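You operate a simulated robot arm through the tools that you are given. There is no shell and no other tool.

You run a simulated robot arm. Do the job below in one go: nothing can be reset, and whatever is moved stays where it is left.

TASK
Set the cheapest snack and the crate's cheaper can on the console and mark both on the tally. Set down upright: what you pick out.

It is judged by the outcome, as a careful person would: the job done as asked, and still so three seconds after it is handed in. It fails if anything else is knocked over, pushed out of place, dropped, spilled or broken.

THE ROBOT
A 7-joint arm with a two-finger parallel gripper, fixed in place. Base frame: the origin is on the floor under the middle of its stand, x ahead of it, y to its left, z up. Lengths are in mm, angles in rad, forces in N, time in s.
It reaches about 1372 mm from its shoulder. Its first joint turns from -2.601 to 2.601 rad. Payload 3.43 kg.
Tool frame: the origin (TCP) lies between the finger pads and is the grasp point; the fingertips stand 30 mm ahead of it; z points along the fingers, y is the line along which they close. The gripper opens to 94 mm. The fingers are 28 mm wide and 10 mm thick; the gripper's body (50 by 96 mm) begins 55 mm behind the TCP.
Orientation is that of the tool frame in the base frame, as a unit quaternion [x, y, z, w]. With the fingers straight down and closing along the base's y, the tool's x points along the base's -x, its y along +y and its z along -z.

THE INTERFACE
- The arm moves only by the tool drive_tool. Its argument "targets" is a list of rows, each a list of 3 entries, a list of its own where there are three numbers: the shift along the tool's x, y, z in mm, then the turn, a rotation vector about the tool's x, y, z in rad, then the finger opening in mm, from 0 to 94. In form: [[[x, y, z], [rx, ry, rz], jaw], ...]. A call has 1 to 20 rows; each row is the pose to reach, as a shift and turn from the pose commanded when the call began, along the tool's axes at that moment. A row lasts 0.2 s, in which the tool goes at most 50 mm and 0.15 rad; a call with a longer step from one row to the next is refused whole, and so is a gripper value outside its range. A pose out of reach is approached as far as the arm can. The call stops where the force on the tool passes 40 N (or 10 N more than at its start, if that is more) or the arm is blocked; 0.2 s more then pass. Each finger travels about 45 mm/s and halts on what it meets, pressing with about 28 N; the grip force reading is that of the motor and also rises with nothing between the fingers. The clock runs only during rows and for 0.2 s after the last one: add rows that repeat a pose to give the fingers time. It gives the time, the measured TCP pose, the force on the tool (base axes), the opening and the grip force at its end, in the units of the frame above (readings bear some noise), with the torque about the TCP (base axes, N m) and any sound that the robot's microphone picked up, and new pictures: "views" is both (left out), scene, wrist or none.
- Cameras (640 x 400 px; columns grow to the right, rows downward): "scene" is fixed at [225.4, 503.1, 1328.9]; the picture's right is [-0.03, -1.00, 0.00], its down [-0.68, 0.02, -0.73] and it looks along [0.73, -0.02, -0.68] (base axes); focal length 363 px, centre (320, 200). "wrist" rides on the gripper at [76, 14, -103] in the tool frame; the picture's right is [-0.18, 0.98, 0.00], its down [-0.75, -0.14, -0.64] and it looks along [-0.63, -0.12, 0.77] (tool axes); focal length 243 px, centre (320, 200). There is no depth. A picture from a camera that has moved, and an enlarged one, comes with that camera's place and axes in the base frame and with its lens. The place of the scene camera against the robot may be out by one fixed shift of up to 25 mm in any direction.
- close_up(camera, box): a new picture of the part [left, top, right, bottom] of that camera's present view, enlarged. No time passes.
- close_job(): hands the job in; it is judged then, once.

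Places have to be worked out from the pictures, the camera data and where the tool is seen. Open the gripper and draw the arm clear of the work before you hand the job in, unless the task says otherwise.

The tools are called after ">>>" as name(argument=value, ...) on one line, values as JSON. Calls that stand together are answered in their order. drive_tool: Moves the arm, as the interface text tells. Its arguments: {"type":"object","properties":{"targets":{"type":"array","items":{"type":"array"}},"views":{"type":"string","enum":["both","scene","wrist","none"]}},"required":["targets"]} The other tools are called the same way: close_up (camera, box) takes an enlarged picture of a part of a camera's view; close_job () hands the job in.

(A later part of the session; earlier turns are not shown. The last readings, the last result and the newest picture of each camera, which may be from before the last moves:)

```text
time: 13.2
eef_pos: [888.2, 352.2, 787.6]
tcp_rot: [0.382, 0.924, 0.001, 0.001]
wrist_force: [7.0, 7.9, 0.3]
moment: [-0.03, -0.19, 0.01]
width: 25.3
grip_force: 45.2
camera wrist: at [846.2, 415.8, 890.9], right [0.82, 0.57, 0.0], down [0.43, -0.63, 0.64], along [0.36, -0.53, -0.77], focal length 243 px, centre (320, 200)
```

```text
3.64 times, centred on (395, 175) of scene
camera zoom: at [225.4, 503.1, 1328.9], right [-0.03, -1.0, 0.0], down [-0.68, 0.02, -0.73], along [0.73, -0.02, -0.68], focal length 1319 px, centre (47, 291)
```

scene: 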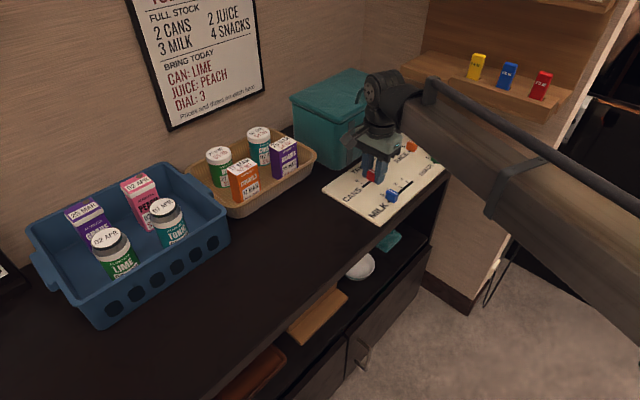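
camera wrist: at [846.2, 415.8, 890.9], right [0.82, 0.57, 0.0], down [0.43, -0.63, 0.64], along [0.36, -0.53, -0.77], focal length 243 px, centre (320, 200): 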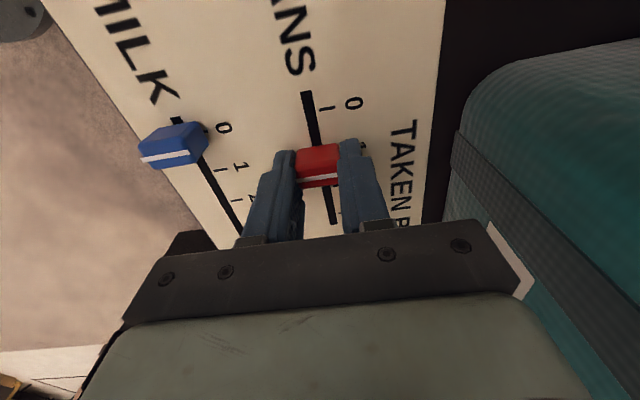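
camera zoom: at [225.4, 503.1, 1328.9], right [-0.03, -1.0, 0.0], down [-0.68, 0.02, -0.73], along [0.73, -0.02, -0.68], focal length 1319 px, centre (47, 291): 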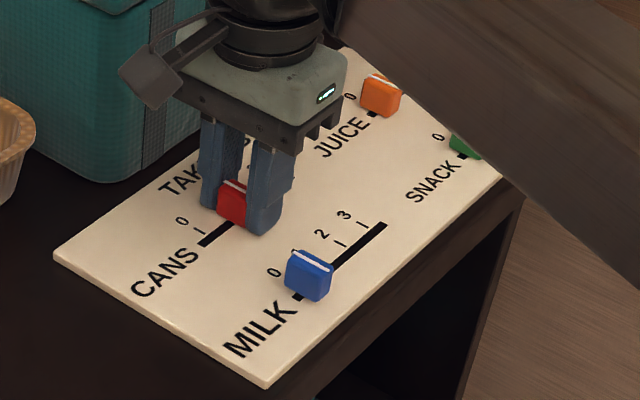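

The last step was a hair too long; I resend with smaller steps.

>>> drive_tool(targets=[[[0, 0, 0], [0, 0, 0], 34], [[0, 0, 0], [0, 0, 0], 46], [[0, 0, 0], [0, 0, 0], 50], [[0, 0, -20], [0, 0, 0], 50], [[0, 0, -46], [0, 0, 0], 50], [[13, 0, -70], [0, 0, 0], 50], [[26, 0, -90], [0, 0, 0], 50], [[26, 0, -90], [0, 0, 0], 50]], views="both")

>>> close_up(camera="wrist", box=[270, 90, 400, 210])

>>> close_up(camera="scene", box=[315, 120, 475, 230])

```text
time: 15.0
eef_pos: [870.0, 370.9, 877.6]
tcp_rot: [0.383, 0.924, 0.0, 0.0]
wrist_force: [0.1, -0.6, 0.1]
moment: [0.0, 0.01, -0.01]
width: 50.3
grip_force: 0.1
camera wrist: at [826.7, 435.3, 981.0], right [0.83, 0.56, 0.0], down [0.43, -0.63, 0.64], along [0.36, -0.53, -0.77], focal length 243 px, centre (320, 200)
```

scene: 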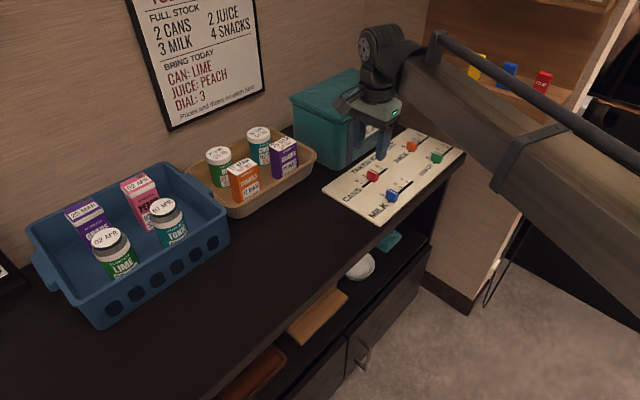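
wrist: 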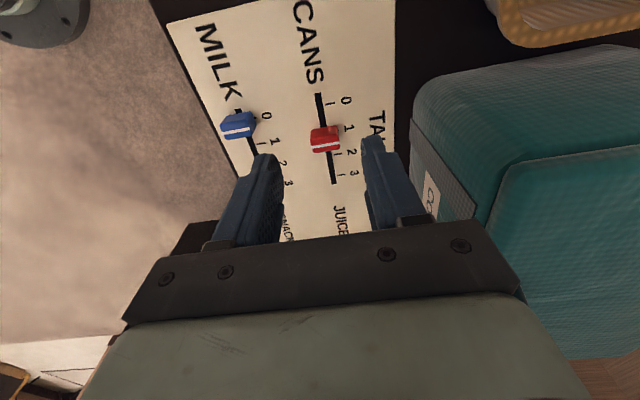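

```text
3.33 times, centred on (335, 150) of wrist
camera zoom: at [826.7, 435.3, 981.0], right [0.83, 0.56, 0.0], down [0.43, -0.63, 0.64], along [0.36, -0.53, -0.77], focal length 809 px, centre (270, 367)
```

zoom: 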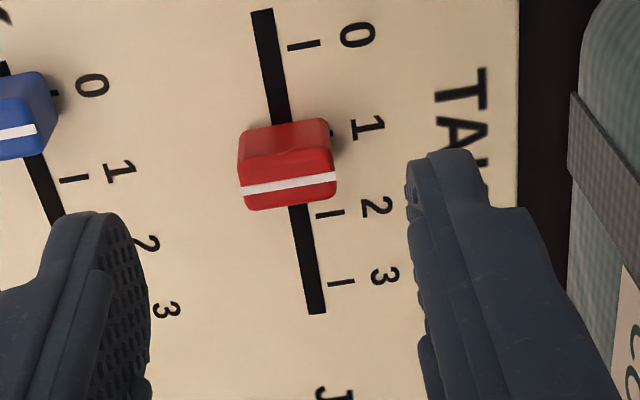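

```text
3.64 times, centred on (395, 175) of scene
camera zoom: at [225.4, 503.1, 1328.9], right [-0.03, -1.0, 0.0], down [-0.68, 0.02, -0.73], along [0.73, -0.02, -0.68], focal length 1319 px, centre (47, 291)
```

zoom: 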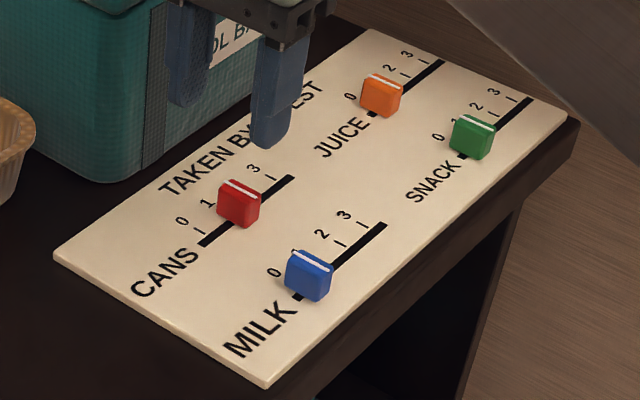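

The CANS knob now stands at about 1. I zoom in tighter to check the remaining offset.

>>> close_up(camera="wrist", box=[300, 85, 370, 165])

>>> close_up(camera="scene", box=[350, 150, 410, 190])

```text
5.00 times, centred on (335, 125) of wrist
camera zoom: at [826.7, 435.3, 981.0], right [0.83, 0.56, 0.0], down [0.43, -0.63, 0.64], along [0.36, -0.53, -0.77], focal length 1213 px, centre (245, 575)
```

zoom: 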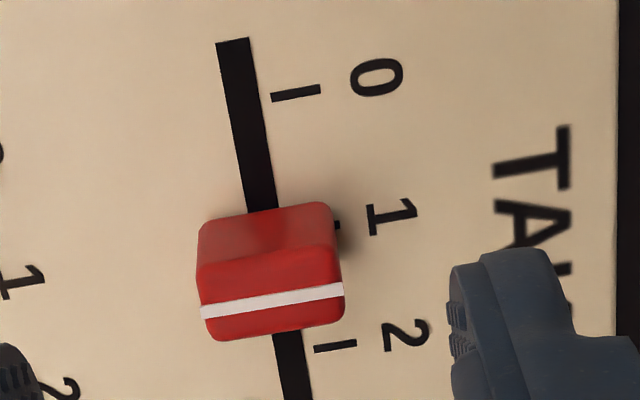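

```text
10.00 times, centred on (380, 170) of scene
camera zoom: at [225.4, 503.1, 1328.9], right [-0.03, -1.0, 0.0], down [-0.68, 0.02, -0.73], along [0.73, -0.02, -0.68], focal length 3627 px, centre (-280, 500)
```

zoom: 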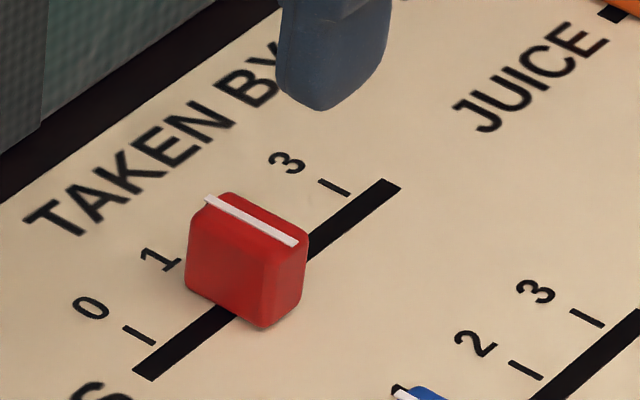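

The CANS knob reads 1 (within about 2 mm). Next is the SNACK slider under the shelf: I move toward it while leaning the tool 30° away from the shelf, stopping short to look.

>>> drive_tool(targets=[[[-21, -14.5, -1], [0, -0.105, 0], 50], [[-43, -29, -1], [0, -0.21, 0], 50], [[-64, -43.5, -1], [0, -0.314, 0], 50], [[-85, -58, -1], [0, -0.419, 0], 50], [[-106.5, -72.8, -1], [0, -0.5236, 0], 50], [[-106.5, -72.8, -1], [0, -0.5236, 0], 50]], views="both")

```text
time: 16.4
eef_pos: [893.1, 243.3, 878.2]
tcp_rot: [0.37, 0.892, -0.1, 0.24]
wrist_force: [-0.5, -0.1, 0.0]
moment: [-0.01, 0.0, -0.01]
width: 49.8
grip_force: 0.0
camera wrist: at [821.7, 337.0, 930.0], right [0.81, 0.58, 0.09], down [0.13, -0.33, 0.93], along [0.57, -0.74, -0.35], focal length 243 px, centre (320, 200)
```

scene: 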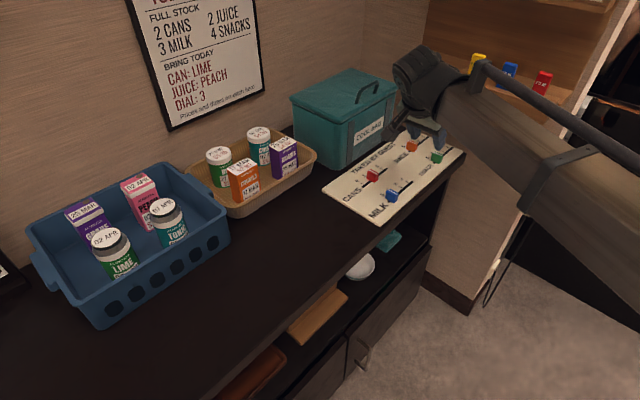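
wrist: 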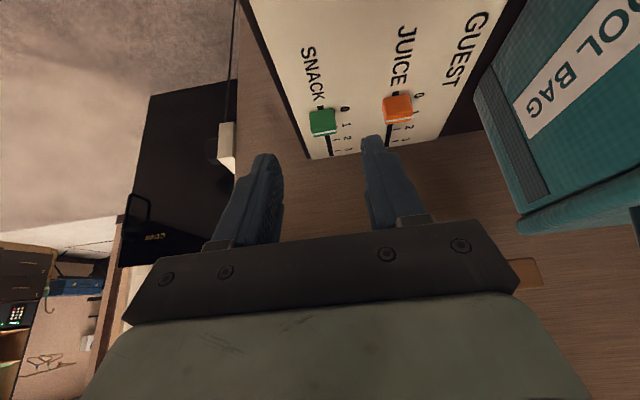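

The SNACK knob and JUICE knob are in view. I zoom in to measure the SNACK knob and glimpse the shelf edge.

>>> close_up(camera="wrist", box=[290, 80, 420, 170])

>>> close_up(camera="wrist", box=[460, 180, 640, 320])

>>> close_up(camera="scene", box=[380, 30, 560, 190])

```text
4.44 times, centred on (355, 125) of wrist
camera zoom: at [821.7, 337.0, 930.0], right [0.81, 0.58, 0.09], down [0.13, -0.33, 0.93], along [0.57, -0.74, -0.35], focal length 1078 px, centre (164, 533)
```

zoom: 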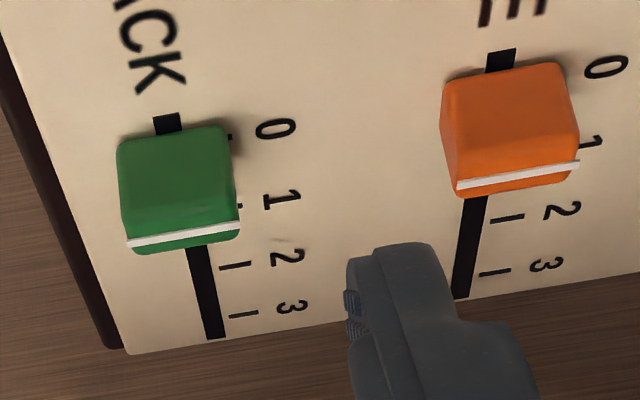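

```text
2.86 times, centred on (550, 250) of wrist
camera zoom: at [821.7, 337.0, 930.0], right [0.81, 0.58, 0.09], down [0.13, -0.33, 0.93], along [0.57, -0.74, -0.35], focal length 693 px, centre (-337, 57)
```

zoom: 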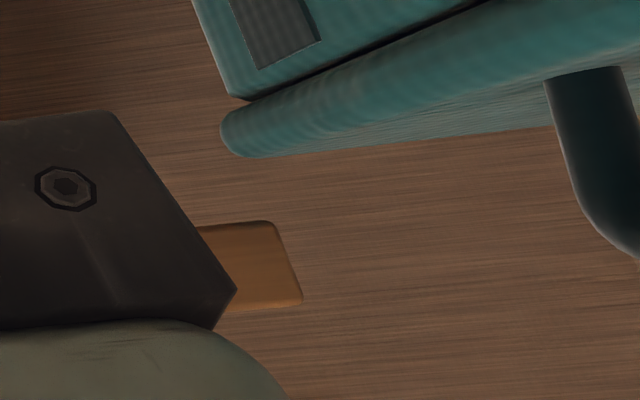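

```text
2.50 times, centred on (470, 110) of scene
camera zoom: at [225.4, 503.1, 1328.9], right [-0.03, -1.0, 0.0], down [-0.68, 0.02, -0.73], along [0.73, -0.02, -0.68], focal length 907 px, centre (-55, 425)
```

zoom: 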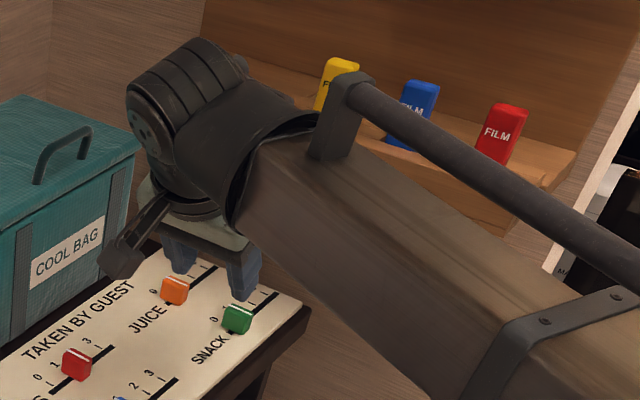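

Everything agrees: shelf front at u≈590, underside z≈920; SNACK knob at u≈556, v≈802.7. I lean a little further (37°) for clearance and approach to just short of the knob.

>>> drive_tool(targets=[[[-7, -0.3, 22.8], [0, -0.0316, 0], 50], [[-14, -0.6, 45.6], [0, -0.0632, 0], 50], [[-21, -1, 68.5], [0, -0.0948, 0], 50], [[-28.1, -1.3, 91.3], [0, -0.1264, 0], 50], [[-28.1, -1.3, 91.3], [0, -0.1264, 0], 50]], views="both")

>>> close_up(camera="wrist", box=[240, 90, 400, 230])

>>> close_up(camera="scene", box=[360, 20, 560, 190])

```text
time: 17.6
eef_pos: [942.2, 192.4, 813.3]
tcp_rot: [0.363, 0.875, -0.123, 0.296]
wrist_force: [0.0, 1.0, 0.1]
moment: [0.05, 0.01, -0.06]
width: 50.0
grip_force: 0.0
camera wrist: at [867.3, 290.5, 849.9], right [0.8, 0.59, 0.11], down [0.05, -0.25, 0.97], along [0.6, -0.77, -0.23], focal length 243 px, centre (320, 200)
```

scene: 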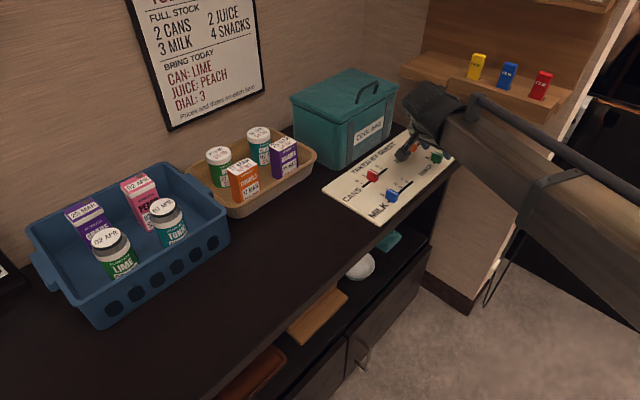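
wrist: 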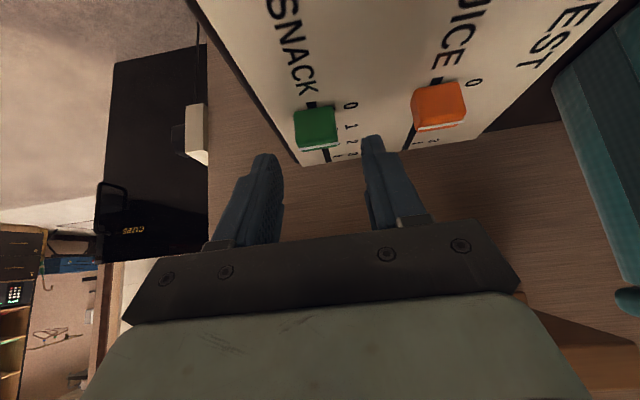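

```text
2.86 times, centred on (320, 160) of wrist
camera zoom: at [867.3, 290.5, 849.9], right [0.8, 0.59, 0.11], down [0.05, -0.25, 0.97], along [0.6, -0.77, -0.23], focal length 693 px, centre (320, 314)
```

zoom: 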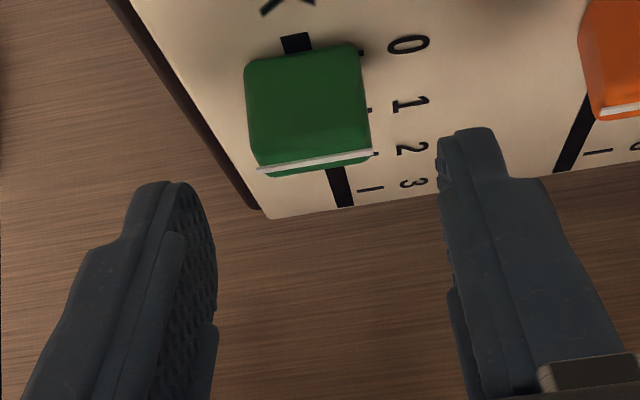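

```text
2.35 times, centred on (460, 105) of scene
camera zoom: at [225.4, 503.1, 1328.9], right [-0.03, -1.0, 0.0], down [-0.68, 0.02, -0.73], along [0.73, -0.02, -0.68], focal length 854 px, centre (-9, 424)
```

zoom: 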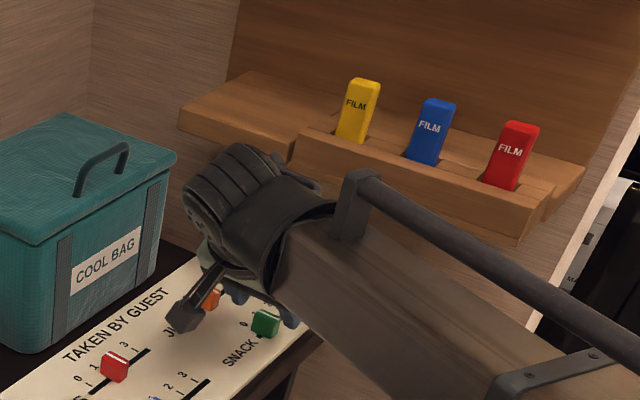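

Clearances look fine and the knob is centred between the fingers. I move in so the fingers straddle it, then close.

>>> drive_tool(targets=[[[1, -0.7, 9], [0, 0, 0], 50], [[2.2, -0.7, 19], [0, 0, 0], 50], [[3.2, -0.7, 27.7], [0, 0, 0], 50], [[3.2, -0.7, 27.7], [0, 0, 0], 50], [[3.2, -0.7, 27.7], [0, 0, 0], 36], [[3.2, -0.7, 27.7], [0, 0, 0], 26], [[3.2, -0.7, 27.7], [0, 0, 0], 22], [[3.2, -0.7, 27.7], [0, 0, 0], 22]], views="both")

>>> close_up(camera="wrist", box=[240, 90, 400, 230])

>>> close_up(camera="scene", box=[360, 20, 560, 190])

```text
time: 19.4
eef_pos: [951.6, 184.1, 790.6]
tcp_rot: [0.363, 0.875, -0.122, 0.295]
wrist_force: [4.2, 3.9, 0.9]
moment: [0.0, -0.08, -0.02]
width: 25.6
grip_force: 42.0
camera wrist: at [877.1, 280.3, 826.2], right [0.8, 0.59, 0.11], down [0.05, -0.25, 0.97], along [0.6, -0.77, -0.23], focal length 243 px, centre (320, 200)
```

scene: 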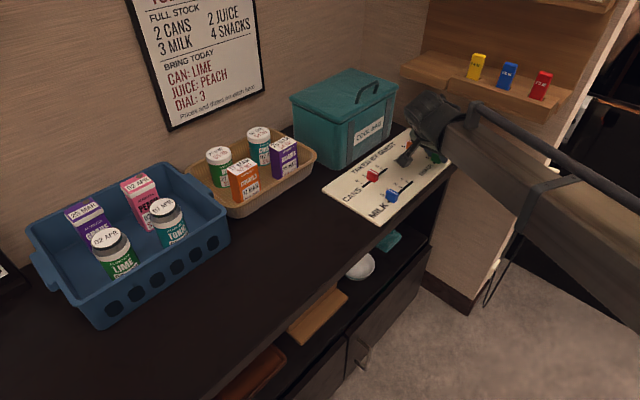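
wrist: 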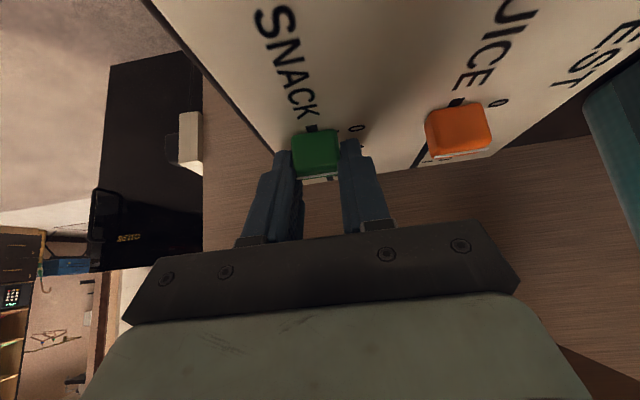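

```text
2.86 times, centred on (320, 160) of wrist
camera zoom: at [877.1, 280.3, 826.2], right [0.8, 0.59, 0.11], down [0.05, -0.25, 0.97], along [0.6, -0.77, -0.23], focal length 693 px, centre (320, 314)
```

zoom: 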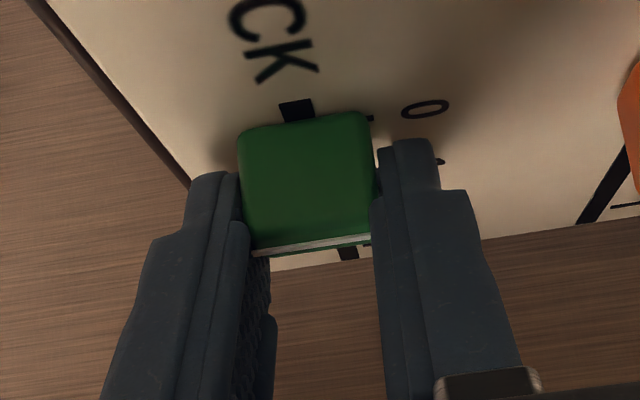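

```text
2.35 times, centred on (460, 105) of scene
camera zoom: at [225.4, 503.1, 1328.9], right [-0.03, -1.0, 0.0], down [-0.68, 0.02, -0.73], along [0.73, -0.02, -0.68], focal length 854 px, centre (-9, 424)
```

zoom: 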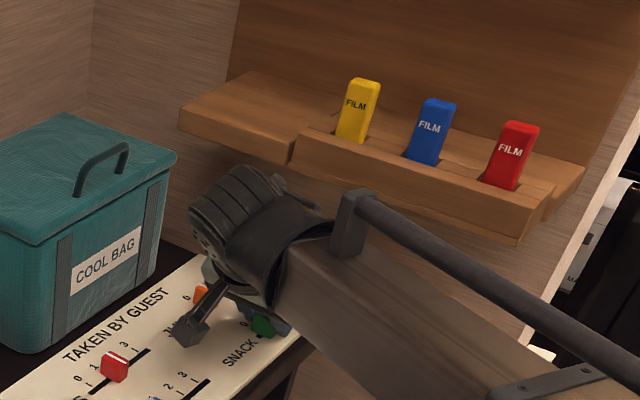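

The SNACK knob is held. I slide it +25.5 mm along the slot (keeping the tilt), in small steps.

>>> drive_tool(targets=[[[-4, 0, 3.05], [0, 0, 0], 22], [[-8, 0, 6.1], [0, 0, 0], 22], [[-12, 0, 9.15], [0, 0, 0], 22], [[-16, 0, 12.2], [0, 0, 0], 22], [[-20.3, 0, 15.43], [0, 0, 0], 22], [[-20.3, 0, 15.43], [0, 0, 0], 22]], views="both")

>>> close_up(camera="wrist", box=[240, 90, 400, 230])

>>> close_up(camera="scene", box=[360, 20, 560, 190])

```text
time: 20.8
eef_pos: [970.3, 165.1, 790.5]
tcp_rot: [0.363, 0.876, -0.121, 0.295]
wrist_force: [16.2, 21.7, 1.9]
moment: [0.48, 0.67, -0.2]
width: 25.8
grip_force: 44.9
camera wrist: at [895.2, 261.9, 826.3], right [0.8, 0.59, 0.11], down [0.05, -0.25, 0.97], along [0.6, -0.77, -0.23], focal length 243 px, centre (320, 200)
```

scene: 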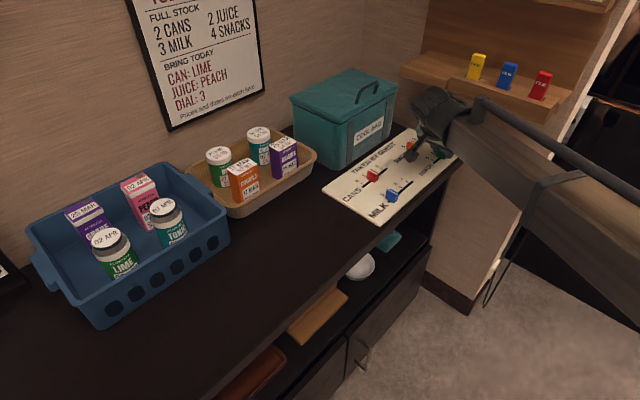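
wrist: 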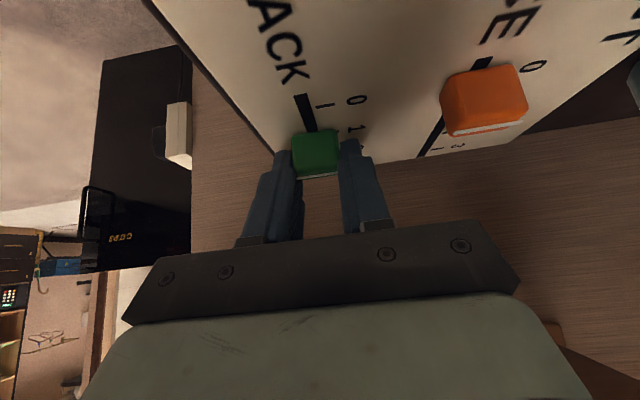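

```text
2.86 times, centred on (320, 160) of wrist
camera zoom: at [895.2, 261.9, 826.3], right [0.8, 0.59, 0.11], down [0.05, -0.25, 0.97], along [0.6, -0.77, -0.23], focal length 693 px, centre (320, 314)
```

zoom: 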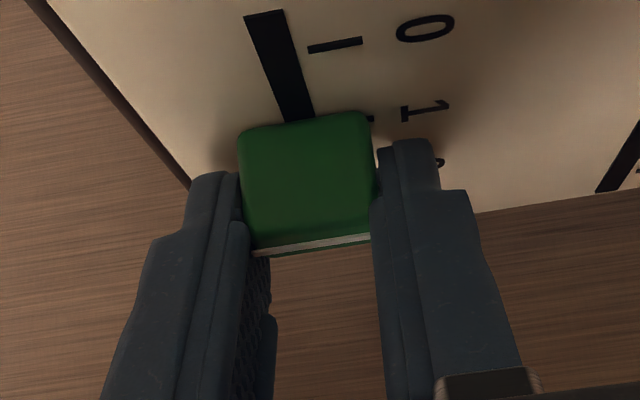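

```text
2.35 times, centred on (460, 105) of scene
camera zoom: at [225.4, 503.1, 1328.9], right [-0.03, -1.0, 0.0], down [-0.68, 0.02, -0.73], along [0.73, -0.02, -0.68], focal length 854 px, centre (-9, 424)
```

zoom: 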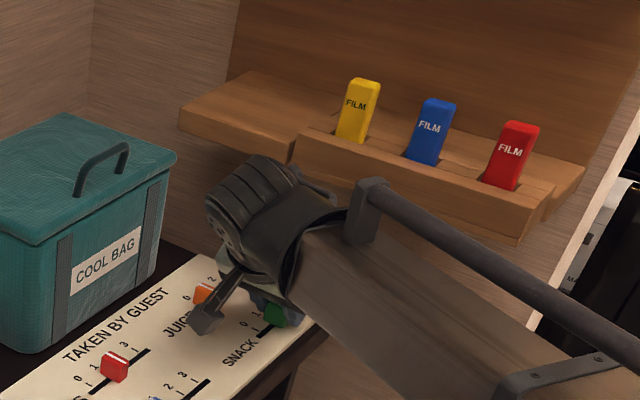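

Tick 1 now sits at the same place beside the knob where tick 0 was, so the knob moved exactly one division. I open and back out along the tool axis.

>>> drive_tool(targets=[[[0, 0, 0], [0, 0, 0], 32], [[0, 0, 0], [0, 0, 0], 42], [[0, 0, 0], [0, 0, 0], 50], [[0, 0, 0], [0, 0, 0], 50], [[0, 0, -30], [0, 0, 0], 50], [[0, 0, -70], [0, 0, 0], 50], [[0, 0, -110], [0, 0, 0], 50], [[0, 0, -110], [0, 0, 0], 50]], views="both")

>>> close_up(camera="wrist", box=[270, 80, 430, 220])

>>> close_up(camera="scene", box=[315, 110, 475, 230])

```text
time: 22.6
eef_pos: [922.4, 210.1, 877.0]
tcp_rot: [0.363, 0.876, -0.121, 0.294]
wrist_force: [-0.5, 0.9, 0.0]
moment: [-0.02, -0.03, 0.01]
width: 49.7
grip_force: 0.1
camera wrist: at [847.1, 306.7, 913.1], right [0.8, 0.59, 0.11], down [0.05, -0.25, 0.97], along [0.6, -0.77, -0.23], focal length 243 px, centre (320, 200)
```

scene: 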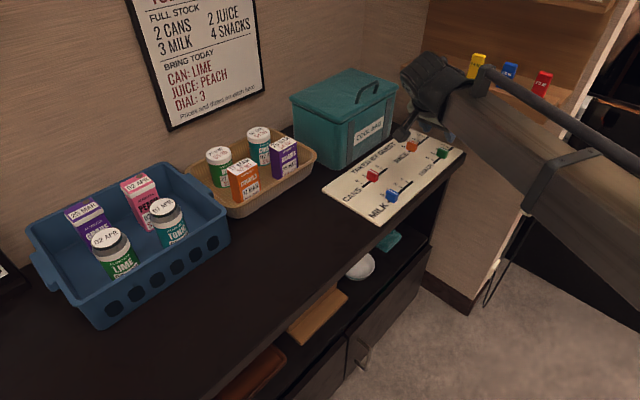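
wrist: 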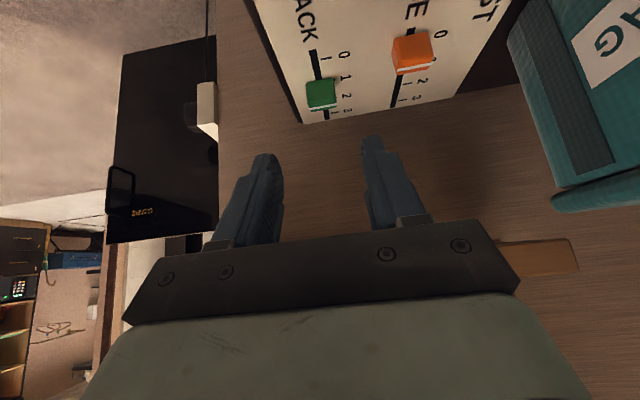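

```text
2.86 times, centred on (350, 150) of wrist
camera zoom: at [847.1, 306.7, 913.1], right [0.8, 0.59, 0.11], down [0.05, -0.25, 0.97], along [0.6, -0.77, -0.23], focal length 693 px, centre (234, 343)
```

zoom: 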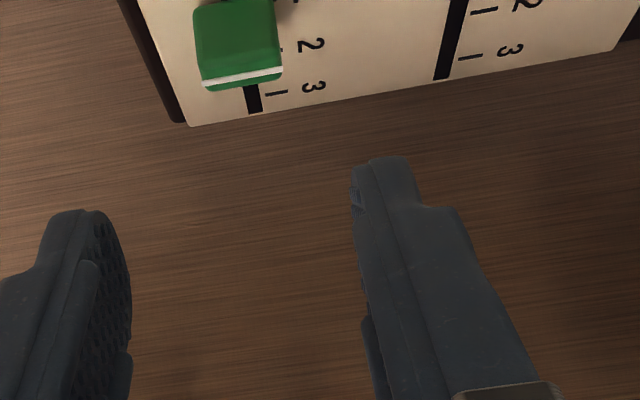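

```text
3.33 times, centred on (395, 170) of scene
camera zoom: at [225.4, 503.1, 1328.9], right [-0.03, -1.0, 0.0], down [-0.68, 0.02, -0.73], along [0.73, -0.02, -0.68], focal length 1209 px, centre (70, 300)
```

zoom: 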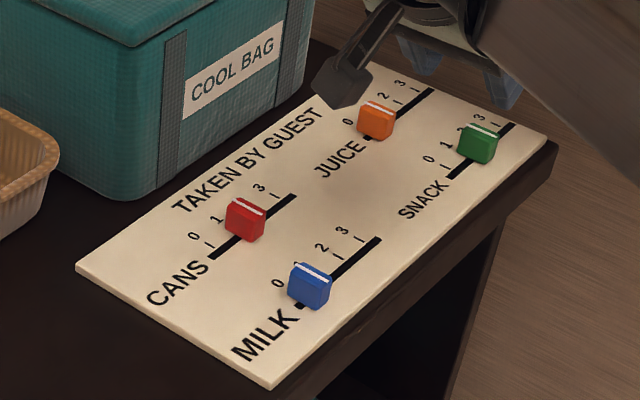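

SNACK now reads 1. I straighten the tool and rise away from the board.

>>> drive_tool(targets=[[[1.7, 0, -31.8], [0, 0.13, 0], 60], [[3.4, 0, -63.6], [0, 0.26, 0], 60], [[5.1, 0, -95.4], [0, 0.39, 0], 60], [[6.8, 0, -127.2], [0, 0.52, 0], 60], [[8.5, 0, -159], [0, 0.65, 0], 60], [[8.5, 0, -159], [0, 0.65, 0], 60]], views="wrist")

>>> close_up(camera="wrist", box=[290, 40, 450, 180])

```text
time: 24.0
eef_pos: [849.6, 282.9, 999.8]
tcp_rot: [0.383, 0.924, 0.0, 0.0]
wrist_force: [0.4, -0.7, -1.1]
moment: [0.03, 0.06, -0.02]
width: 60.0
grip_force: 0.1
camera wrist: at [807.3, 347.6, 1102.3], right [0.83, 0.56, 0.0], down [0.43, -0.63, 0.64], along [0.36, -0.53, -0.77], focal length 243 px, centre (320, 200)
```

wrist: 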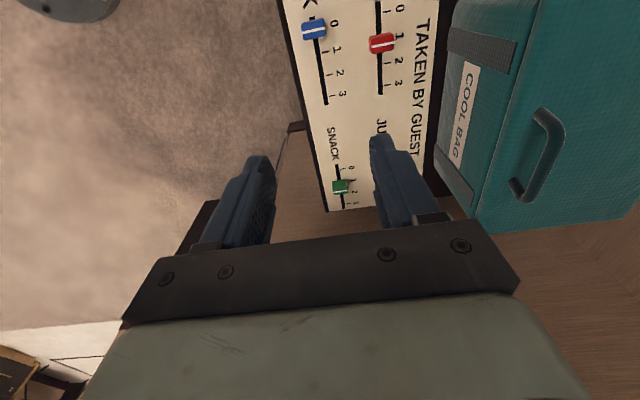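

```text
2.86 times, centred on (370, 110) of wrist
camera zoom: at [807.3, 347.6, 1102.3], right [0.83, 0.56, 0.0], down [0.43, -0.63, 0.64], along [0.36, -0.53, -0.77], focal length 693 px, centre (177, 457)
```

zoom: 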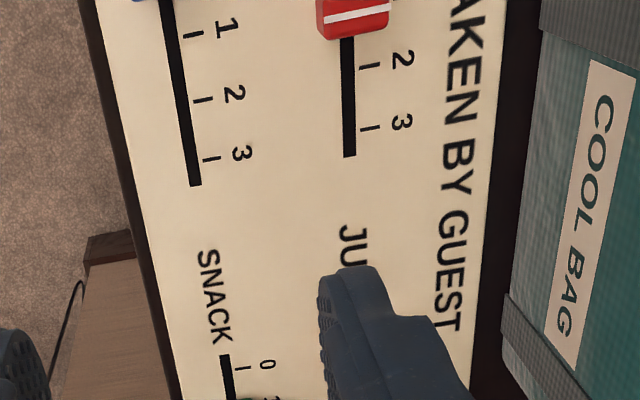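

Let me check both knobs in this near-overhead view.

>>> close_up(camera="wrist", box=[350, 0, 430, 100])

>>> close_up(camera="wrist", box=[310, 150, 380, 220])

```text
4.00 times, centred on (390, 50) of wrist
camera zoom: at [807.3, 347.6, 1102.3], right [0.83, 0.56, 0.0], down [0.43, -0.63, 0.64], along [0.36, -0.53, -0.77], focal length 970 px, centre (40, 800)
```

zoom: 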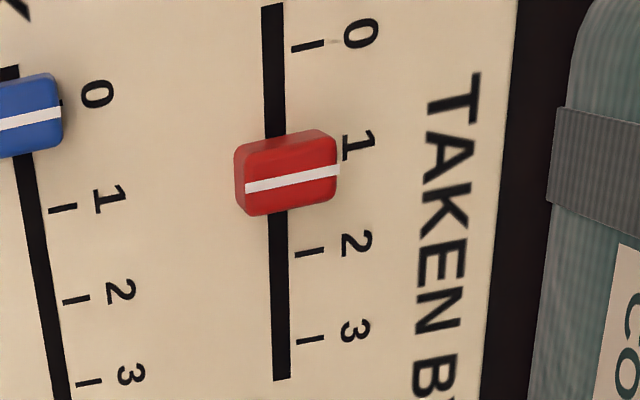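

```text
5.71 times, centred on (345, 185) of wrist
camera zoom: at [807.3, 347.6, 1102.3], right [0.83, 0.56, 0.0], down [0.43, -0.63, 0.64], along [0.36, -0.53, -0.77], focal length 1386 px, centre (177, 286)
```

zoom: 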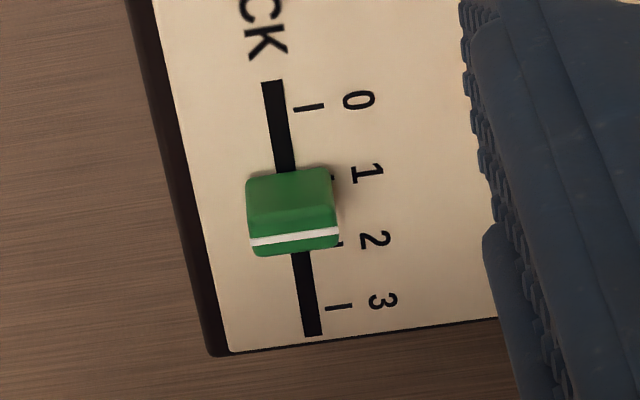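

Both read 1 (within ~2 mm of the tick). Now I travel to the cookies, turning the tool so that the fingers close along the box's long side (clear gaps left and right).

>>> drive_tool(targets=[[[24, 22.5, 0], [0, 0, -0.1428], 70], [[48, 45, 0], [0, 0, -0.2856], 78], [[72, 67.5, 0], [0, 0, -0.4284], 78], [[95.5, 90, 0], [0, 0, -0.5712], 78], [[119, 112.5, 0], [0, 0, -0.714], 78], [[143, 135, 0], [0, 0, -0.8568], 78], [[167, 157.5, 10], [0, 0, -0.9996], 78], [[191, 180, 20], [0, 0, -1.1424], 78], [[215, 202.5, 30], [0, 0, -1.2852], 78], [[239, 225, 40], [0, 0, -1.428], 78], [[262.6, 247.2, 50], [0, 0, -1.5708], 78], [[262.6, 247.2, 50], [0, 0, -1.5708], 78]], views="both")

>>> close_up(camera="wrist", box=[230, 60, 430, 240])

```text
time: 26.6
eef_pos: [842.5, 644.6, 949.3]
tcp_rot: [-0.384, 0.924, 0.0, 0.0]
wrist_force: [0.1, -0.5, 0.7]
moment: [0.02, 0.02, 0.02]
width: 78.0
grip_force: 0.0
camera wrist: at [779.9, 600.2, 1051.5], right [-0.57, 0.82, 0.0], down [0.63, 0.43, 0.64], along [0.53, 0.36, -0.77], focal length 243 px, centre (320, 200)
```

scene: 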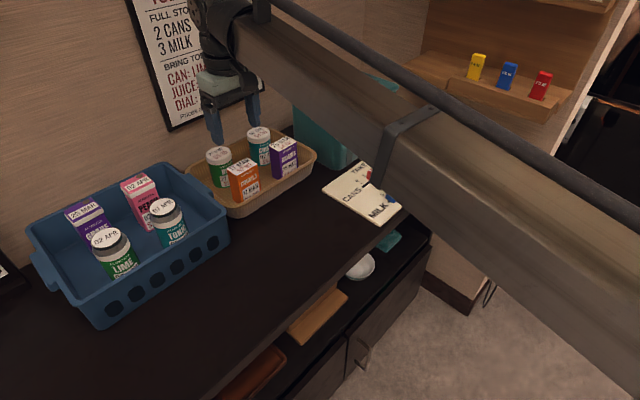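
wrist: 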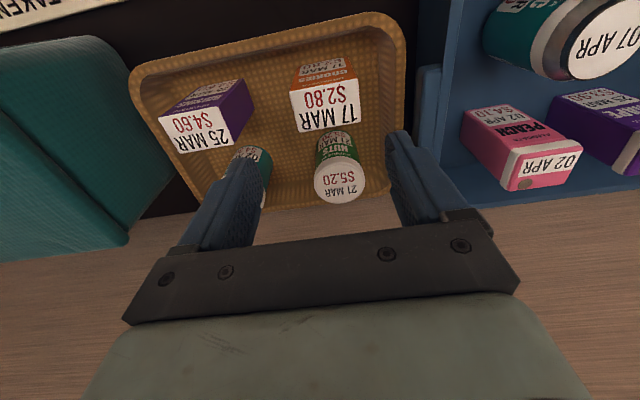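

```text
2.22 times, centred on (330, 150) of wrist
camera zoom: at [779.9, 600.2, 1051.5], right [-0.57, 0.82, 0.0], down [0.63, 0.43, 0.64], along [0.53, 0.36, -0.77], focal length 539 px, centre (298, 311)
```

zoom: 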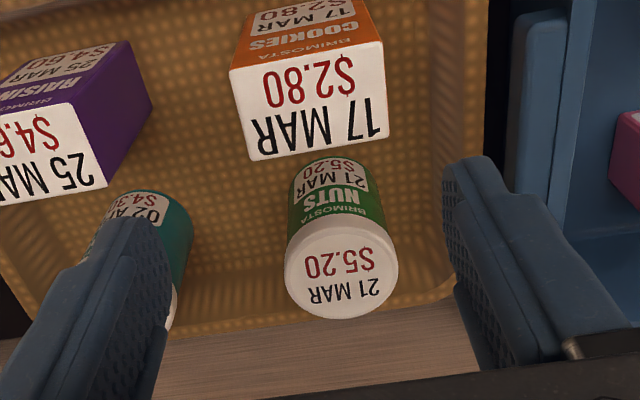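

The cookies are about 6 mm left and 3 mm forward of the tool axis. I correct for that and descend around the box, with the fingers still open.

>>> drive_tool(targets=[[[3.4, 6.2, 10], [0, 0, 0], 78], [[3.4, 6.2, 45], [0, 0, 0], 78], [[3.4, 6.2, 75], [0, 0, 0], 78], [[3.4, 6.2, 105], [0, 0, 0], 78], [[3.4, 6.2, 126], [0, 0, 0], 78], [[3.4, 6.2, 126], [0, 0, 0], 78]], views="both")

>>> close_up(camera="scene", box=[170, 100, 330, 220])

```text
time: 28.0
eef_pos: [832.7, 646.5, 823.1]
tcp_rot: [-0.383, 0.924, 0.0, -0.001]
wrist_force: [0.0, 0.4, 0.6]
moment: [-0.01, 0.01, 0.01]
width: 78.0
grip_force: 0.1
camera wrist: at [770.4, 603.5, 926.7], right [-0.56, 0.83, 0.0], down [0.63, 0.43, 0.64], along [0.53, 0.36, -0.77], focal length 243 px, centre (320, 200)
```

scene: 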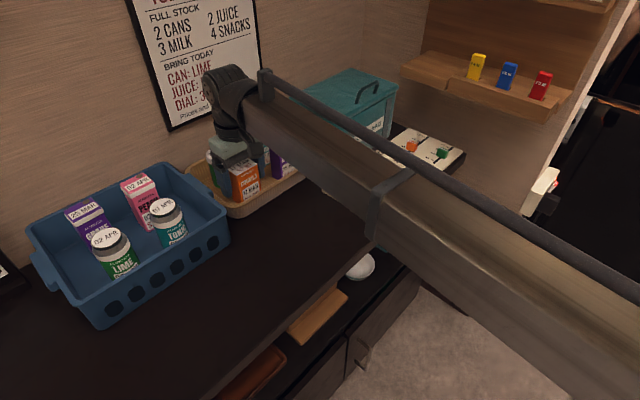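
wrist: 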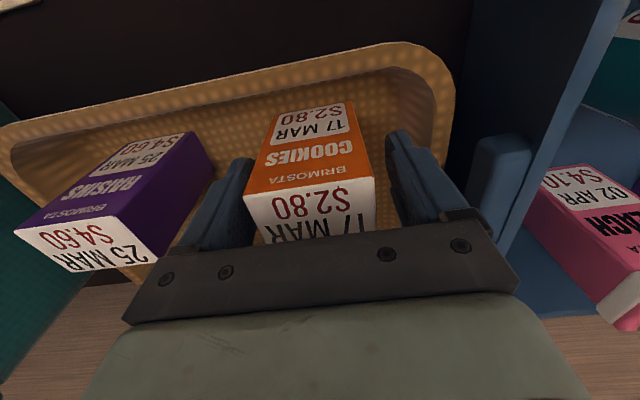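

```text
3.33 times, centred on (250, 160) of scene
camera zoom: at [225.4, 503.1, 1328.9], right [-0.03, -1.0, 0.0], down [-0.68, 0.02, -0.73], along [0.73, -0.02, -0.68], focal length 1209 px, centre (553, 333)
```

zoom: 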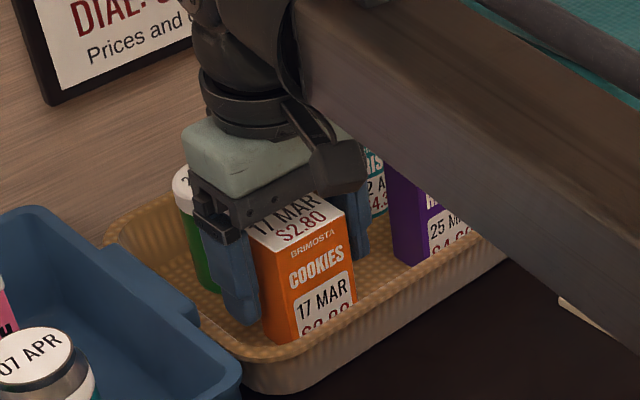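

The box stands cleanly between the fingers. I close on it.

>>> drive_tool(targets=[[[0, 0, 0], [0, 0, 0], 68], [[0, 0, 0], [0, 0, 0], 60], [[0, 0, 0], [0, 0, 0], 52], [[0, 0, 0], [0, 0, 0], 48], [[0, 0, 0], [0, 0, 0], 48]], views="both")

```text
time: 29.2
eef_pos: [832.6, 646.1, 823.6]
tcp_rot: [-0.382, 0.924, 0.0, 0.001]
wrist_force: [0.1, -0.3, 0.8]
moment: [0.0, -0.01, 0.02]
width: 59.9
grip_force: 28.0
camera wrist: at [770.3, 603.5, 926.9], right [-0.56, 0.83, 0.0], down [0.63, 0.43, 0.64], along [0.53, 0.36, -0.77], focal length 243 px, centre (320, 200)
```

scene: 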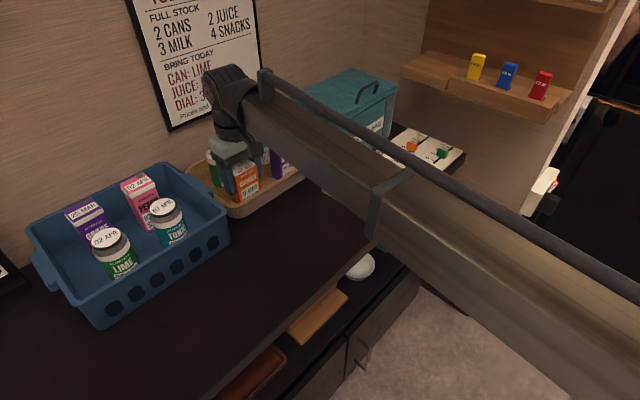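
wrist: 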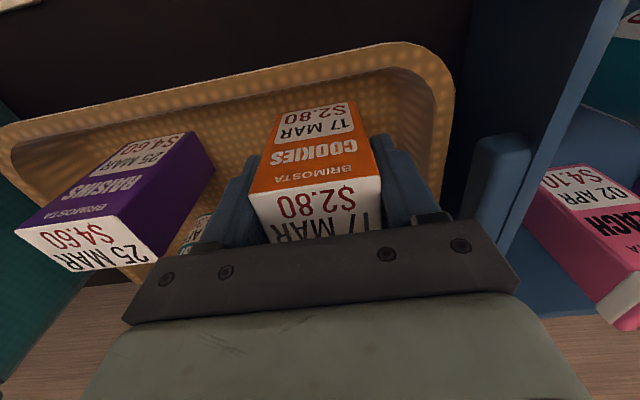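

The box is gripped (59.9 mm, 28 N). I lift it straight up 85 mm and carry it forward to the free strip of the console in front of the tray.

>>> drive_tool(targets=[[[0, 0, -10], [0, 0, 0], 48], [[0, 0, -35], [0, 0, 0], 48], [[0, 0, -60], [0, 0, 0], 48], [[0, 0, -85], [0, 0, 0], 48], [[20, 0, -85], [0, 0, 0], 48], [[50, 0, -85], [0, 0, 0], 48], [[80, 0, -85], [0, 0, 0], 48], [[110, 0, -85], [0, 0, 0], 48], [[140, 0, -85], [0, 0, 0], 48], [[165, 0, -85], [0, 0, 0], 48], [[170, 0, -85], [0, 0, 0], 48], [[170, 0, -85], [0, 0, 0], 48]], views="both")

>>> close_up(camera="scene", box=[170, 100, 370, 280])

```text
time: 31.8
eef_pos: [711.2, 525.7, 909.9]
tcp_rot: [-0.383, 0.924, 0.001, 0.0]
wrist_force: [0.0, -0.6, -1.3]
moment: [0.0, 0.02, 0.02]
width: 60.1
grip_force: 28.7
camera wrist: at [649.4, 482.3, 1012.4], right [-0.56, 0.83, 0.0], down [0.63, 0.43, 0.64], along [0.53, 0.36, -0.77], focal length 243 px, centre (320, 200)
```

scene: 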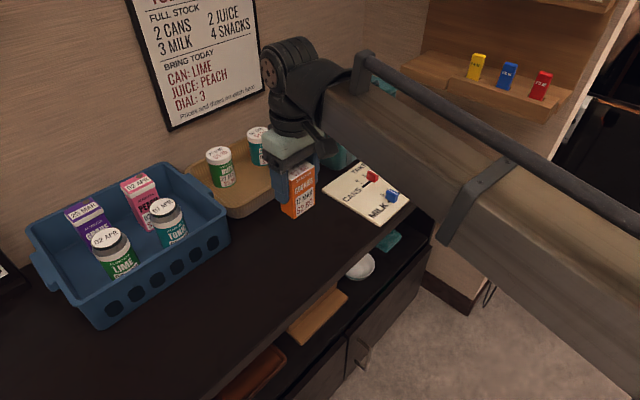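
wrist: 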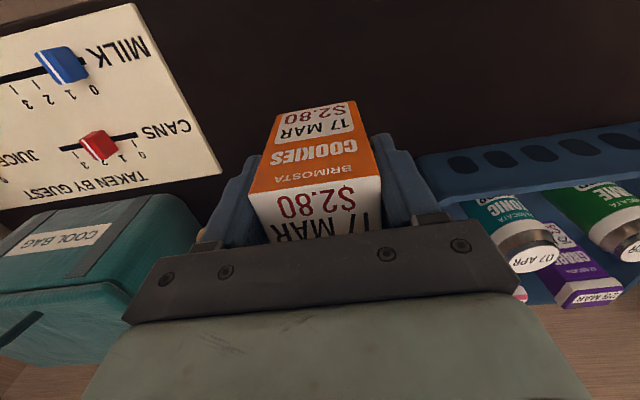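

```text
2.22 times, centred on (270, 190) of scene
camera zoom: at [225.4, 503.1, 1328.9], right [-0.03, -1.0, 0.0], down [-0.68, 0.02, -0.73], along [0.73, -0.02, -0.68], focal length 806 px, centre (431, 222)
```

zoom: 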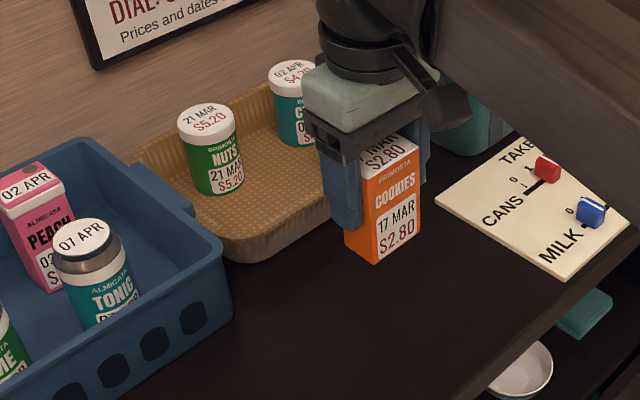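

The box hangs level. I lower it close to the console surface.

>>> drive_tool(targets=[[[0, 0, 25], [0, 0, 0], 48], [[0, 0, 50], [0, 0, 0], 48], [[0, 0, 70], [0, 0, 0], 48], [[0, 0, 82], [0, 0, 0], 48], [[0, 0, 86], [0, 0, 0], 48], [[0, 0, 86], [0, 0, 0], 48]], views="both")

>>> close_up(camera="scene", box=[240, 140, 360, 240])

```text
time: 33.2
eef_pos: [711.3, 524.4, 822.0]
tcp_rot: [-0.383, 0.924, 0.001, 0.001]
wrist_force: [0.1, -0.5, -1.1]
moment: [-0.03, -0.01, -0.02]
width: 59.8
grip_force: 28.8
camera wrist: at [648.8, 482.1, 925.0], right [-0.56, 0.83, 0.0], down [0.63, 0.43, 0.64], along [0.53, 0.36, -0.77], focal length 243 px, centre (320, 200)
```

scene: 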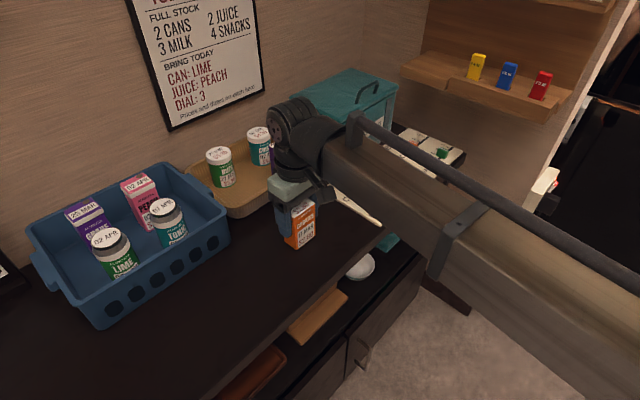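
wrist: 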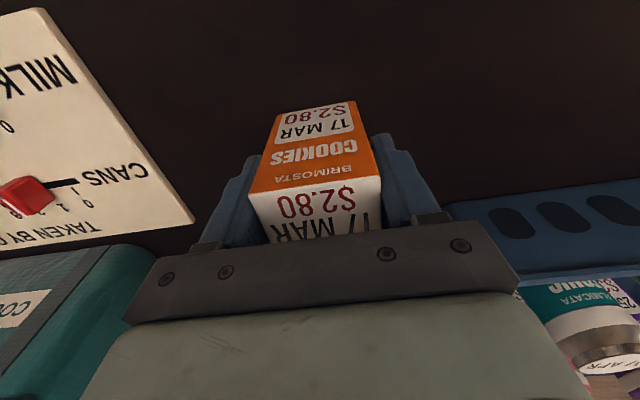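

```text
4.00 times, centred on (300, 190) of scene
camera zoom: at [225.4, 503.1, 1328.9], right [-0.03, -1.0, 0.0], down [-0.68, 0.02, -0.73], along [0.73, -0.02, -0.68], focal length 1451 px, centre (400, 240)
```

zoom: 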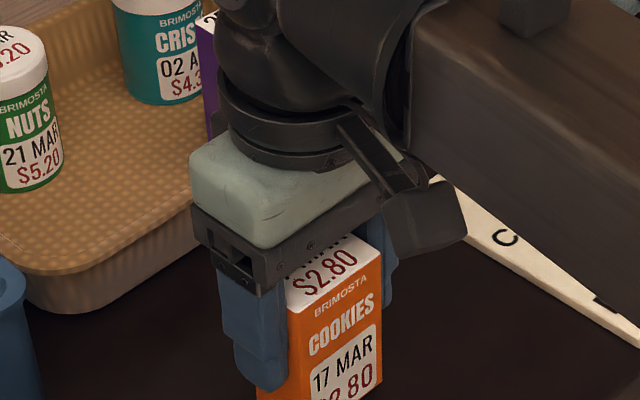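

No contact yet. I lower in 1–1.5 mm steps and watch the vertical force.

>>> drive_tool(targets=[[[0, 0, 1], [0, 0, 0], 48], [[0, 0, 2], [0, 0, 0], 48], [[0, 0, 3], [0, 0, 0], 48], [[0, 0, 3], [0, 0, 0], 48]], views="none")

```text
time: 34.2
eef_pos: [711.3, 525.8, 820.7]
tcp_rot: [-0.383, 0.924, 0.0, -0.001]
wrist_force: [0.4, 0.2, -0.7]
moment: [0.0, 0.0, 0.02]
width: 59.5
grip_force: 28.6
```

Still hanging free. Three more millimetres.

>>> drive_tool(targets=[[[0, 0, 1], [0, 0, 0], 48], [[0, 0, 2], [0, 0, 0], 48], [[0, 0, 3], [0, 0, 0], 48], [[0, 0, 3], [0, 0, 0], 48]], views="none")

```text
time: 35.2
eef_pos: [712.1, 525.4, 817.6]
tcp_rot: [-0.382, 0.924, 0.0, 0.001]
wrist_force: [1.8, 0.5, 19.6]
moment: [-0.06, 0.04, -0.02]
width: 59.9
grip_force: 28.2
```

Contact: the box stands on the console (≈20 N). I ease off half a millimetre, open the fingers and lift away.

>>> drive_tool(targets=[[[0, 0, -0.7], [0, 0, 0], 48], [[0, 0, -0.7], [0, 0, 0], 62], [[0, 0, -0.7], [0, 0, 0], 70], [[0, 0, -0.7], [0, 0, 0], 78], [[0, 0, -0.7], [0, 0, 0], 78]], views="both")

```text
time: 36.4
eef_pos: [711.0, 525.2, 818.2]
tcp_rot: [-0.383, 0.924, 0.0, 0.0]
wrist_force: [-0.8, -0.3, 0.2]
moment: [-0.02, 0.0, 0.0]
width: 78.1
grip_force: 0.1
camera wrist: at [649.1, 482.2, 920.5], right [-0.56, 0.83, 0.0], down [0.63, 0.43, 0.64], along [0.53, 0.36, -0.77], focal length 243 px, centre (320, 200)
```

scene: 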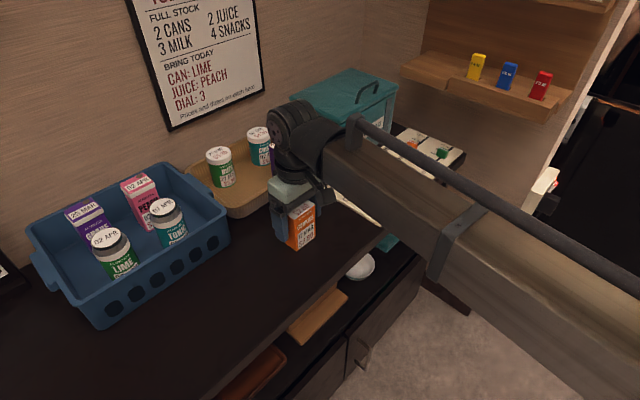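
wrist: 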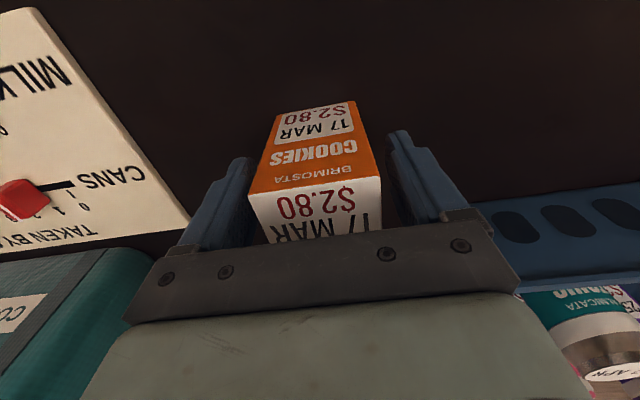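

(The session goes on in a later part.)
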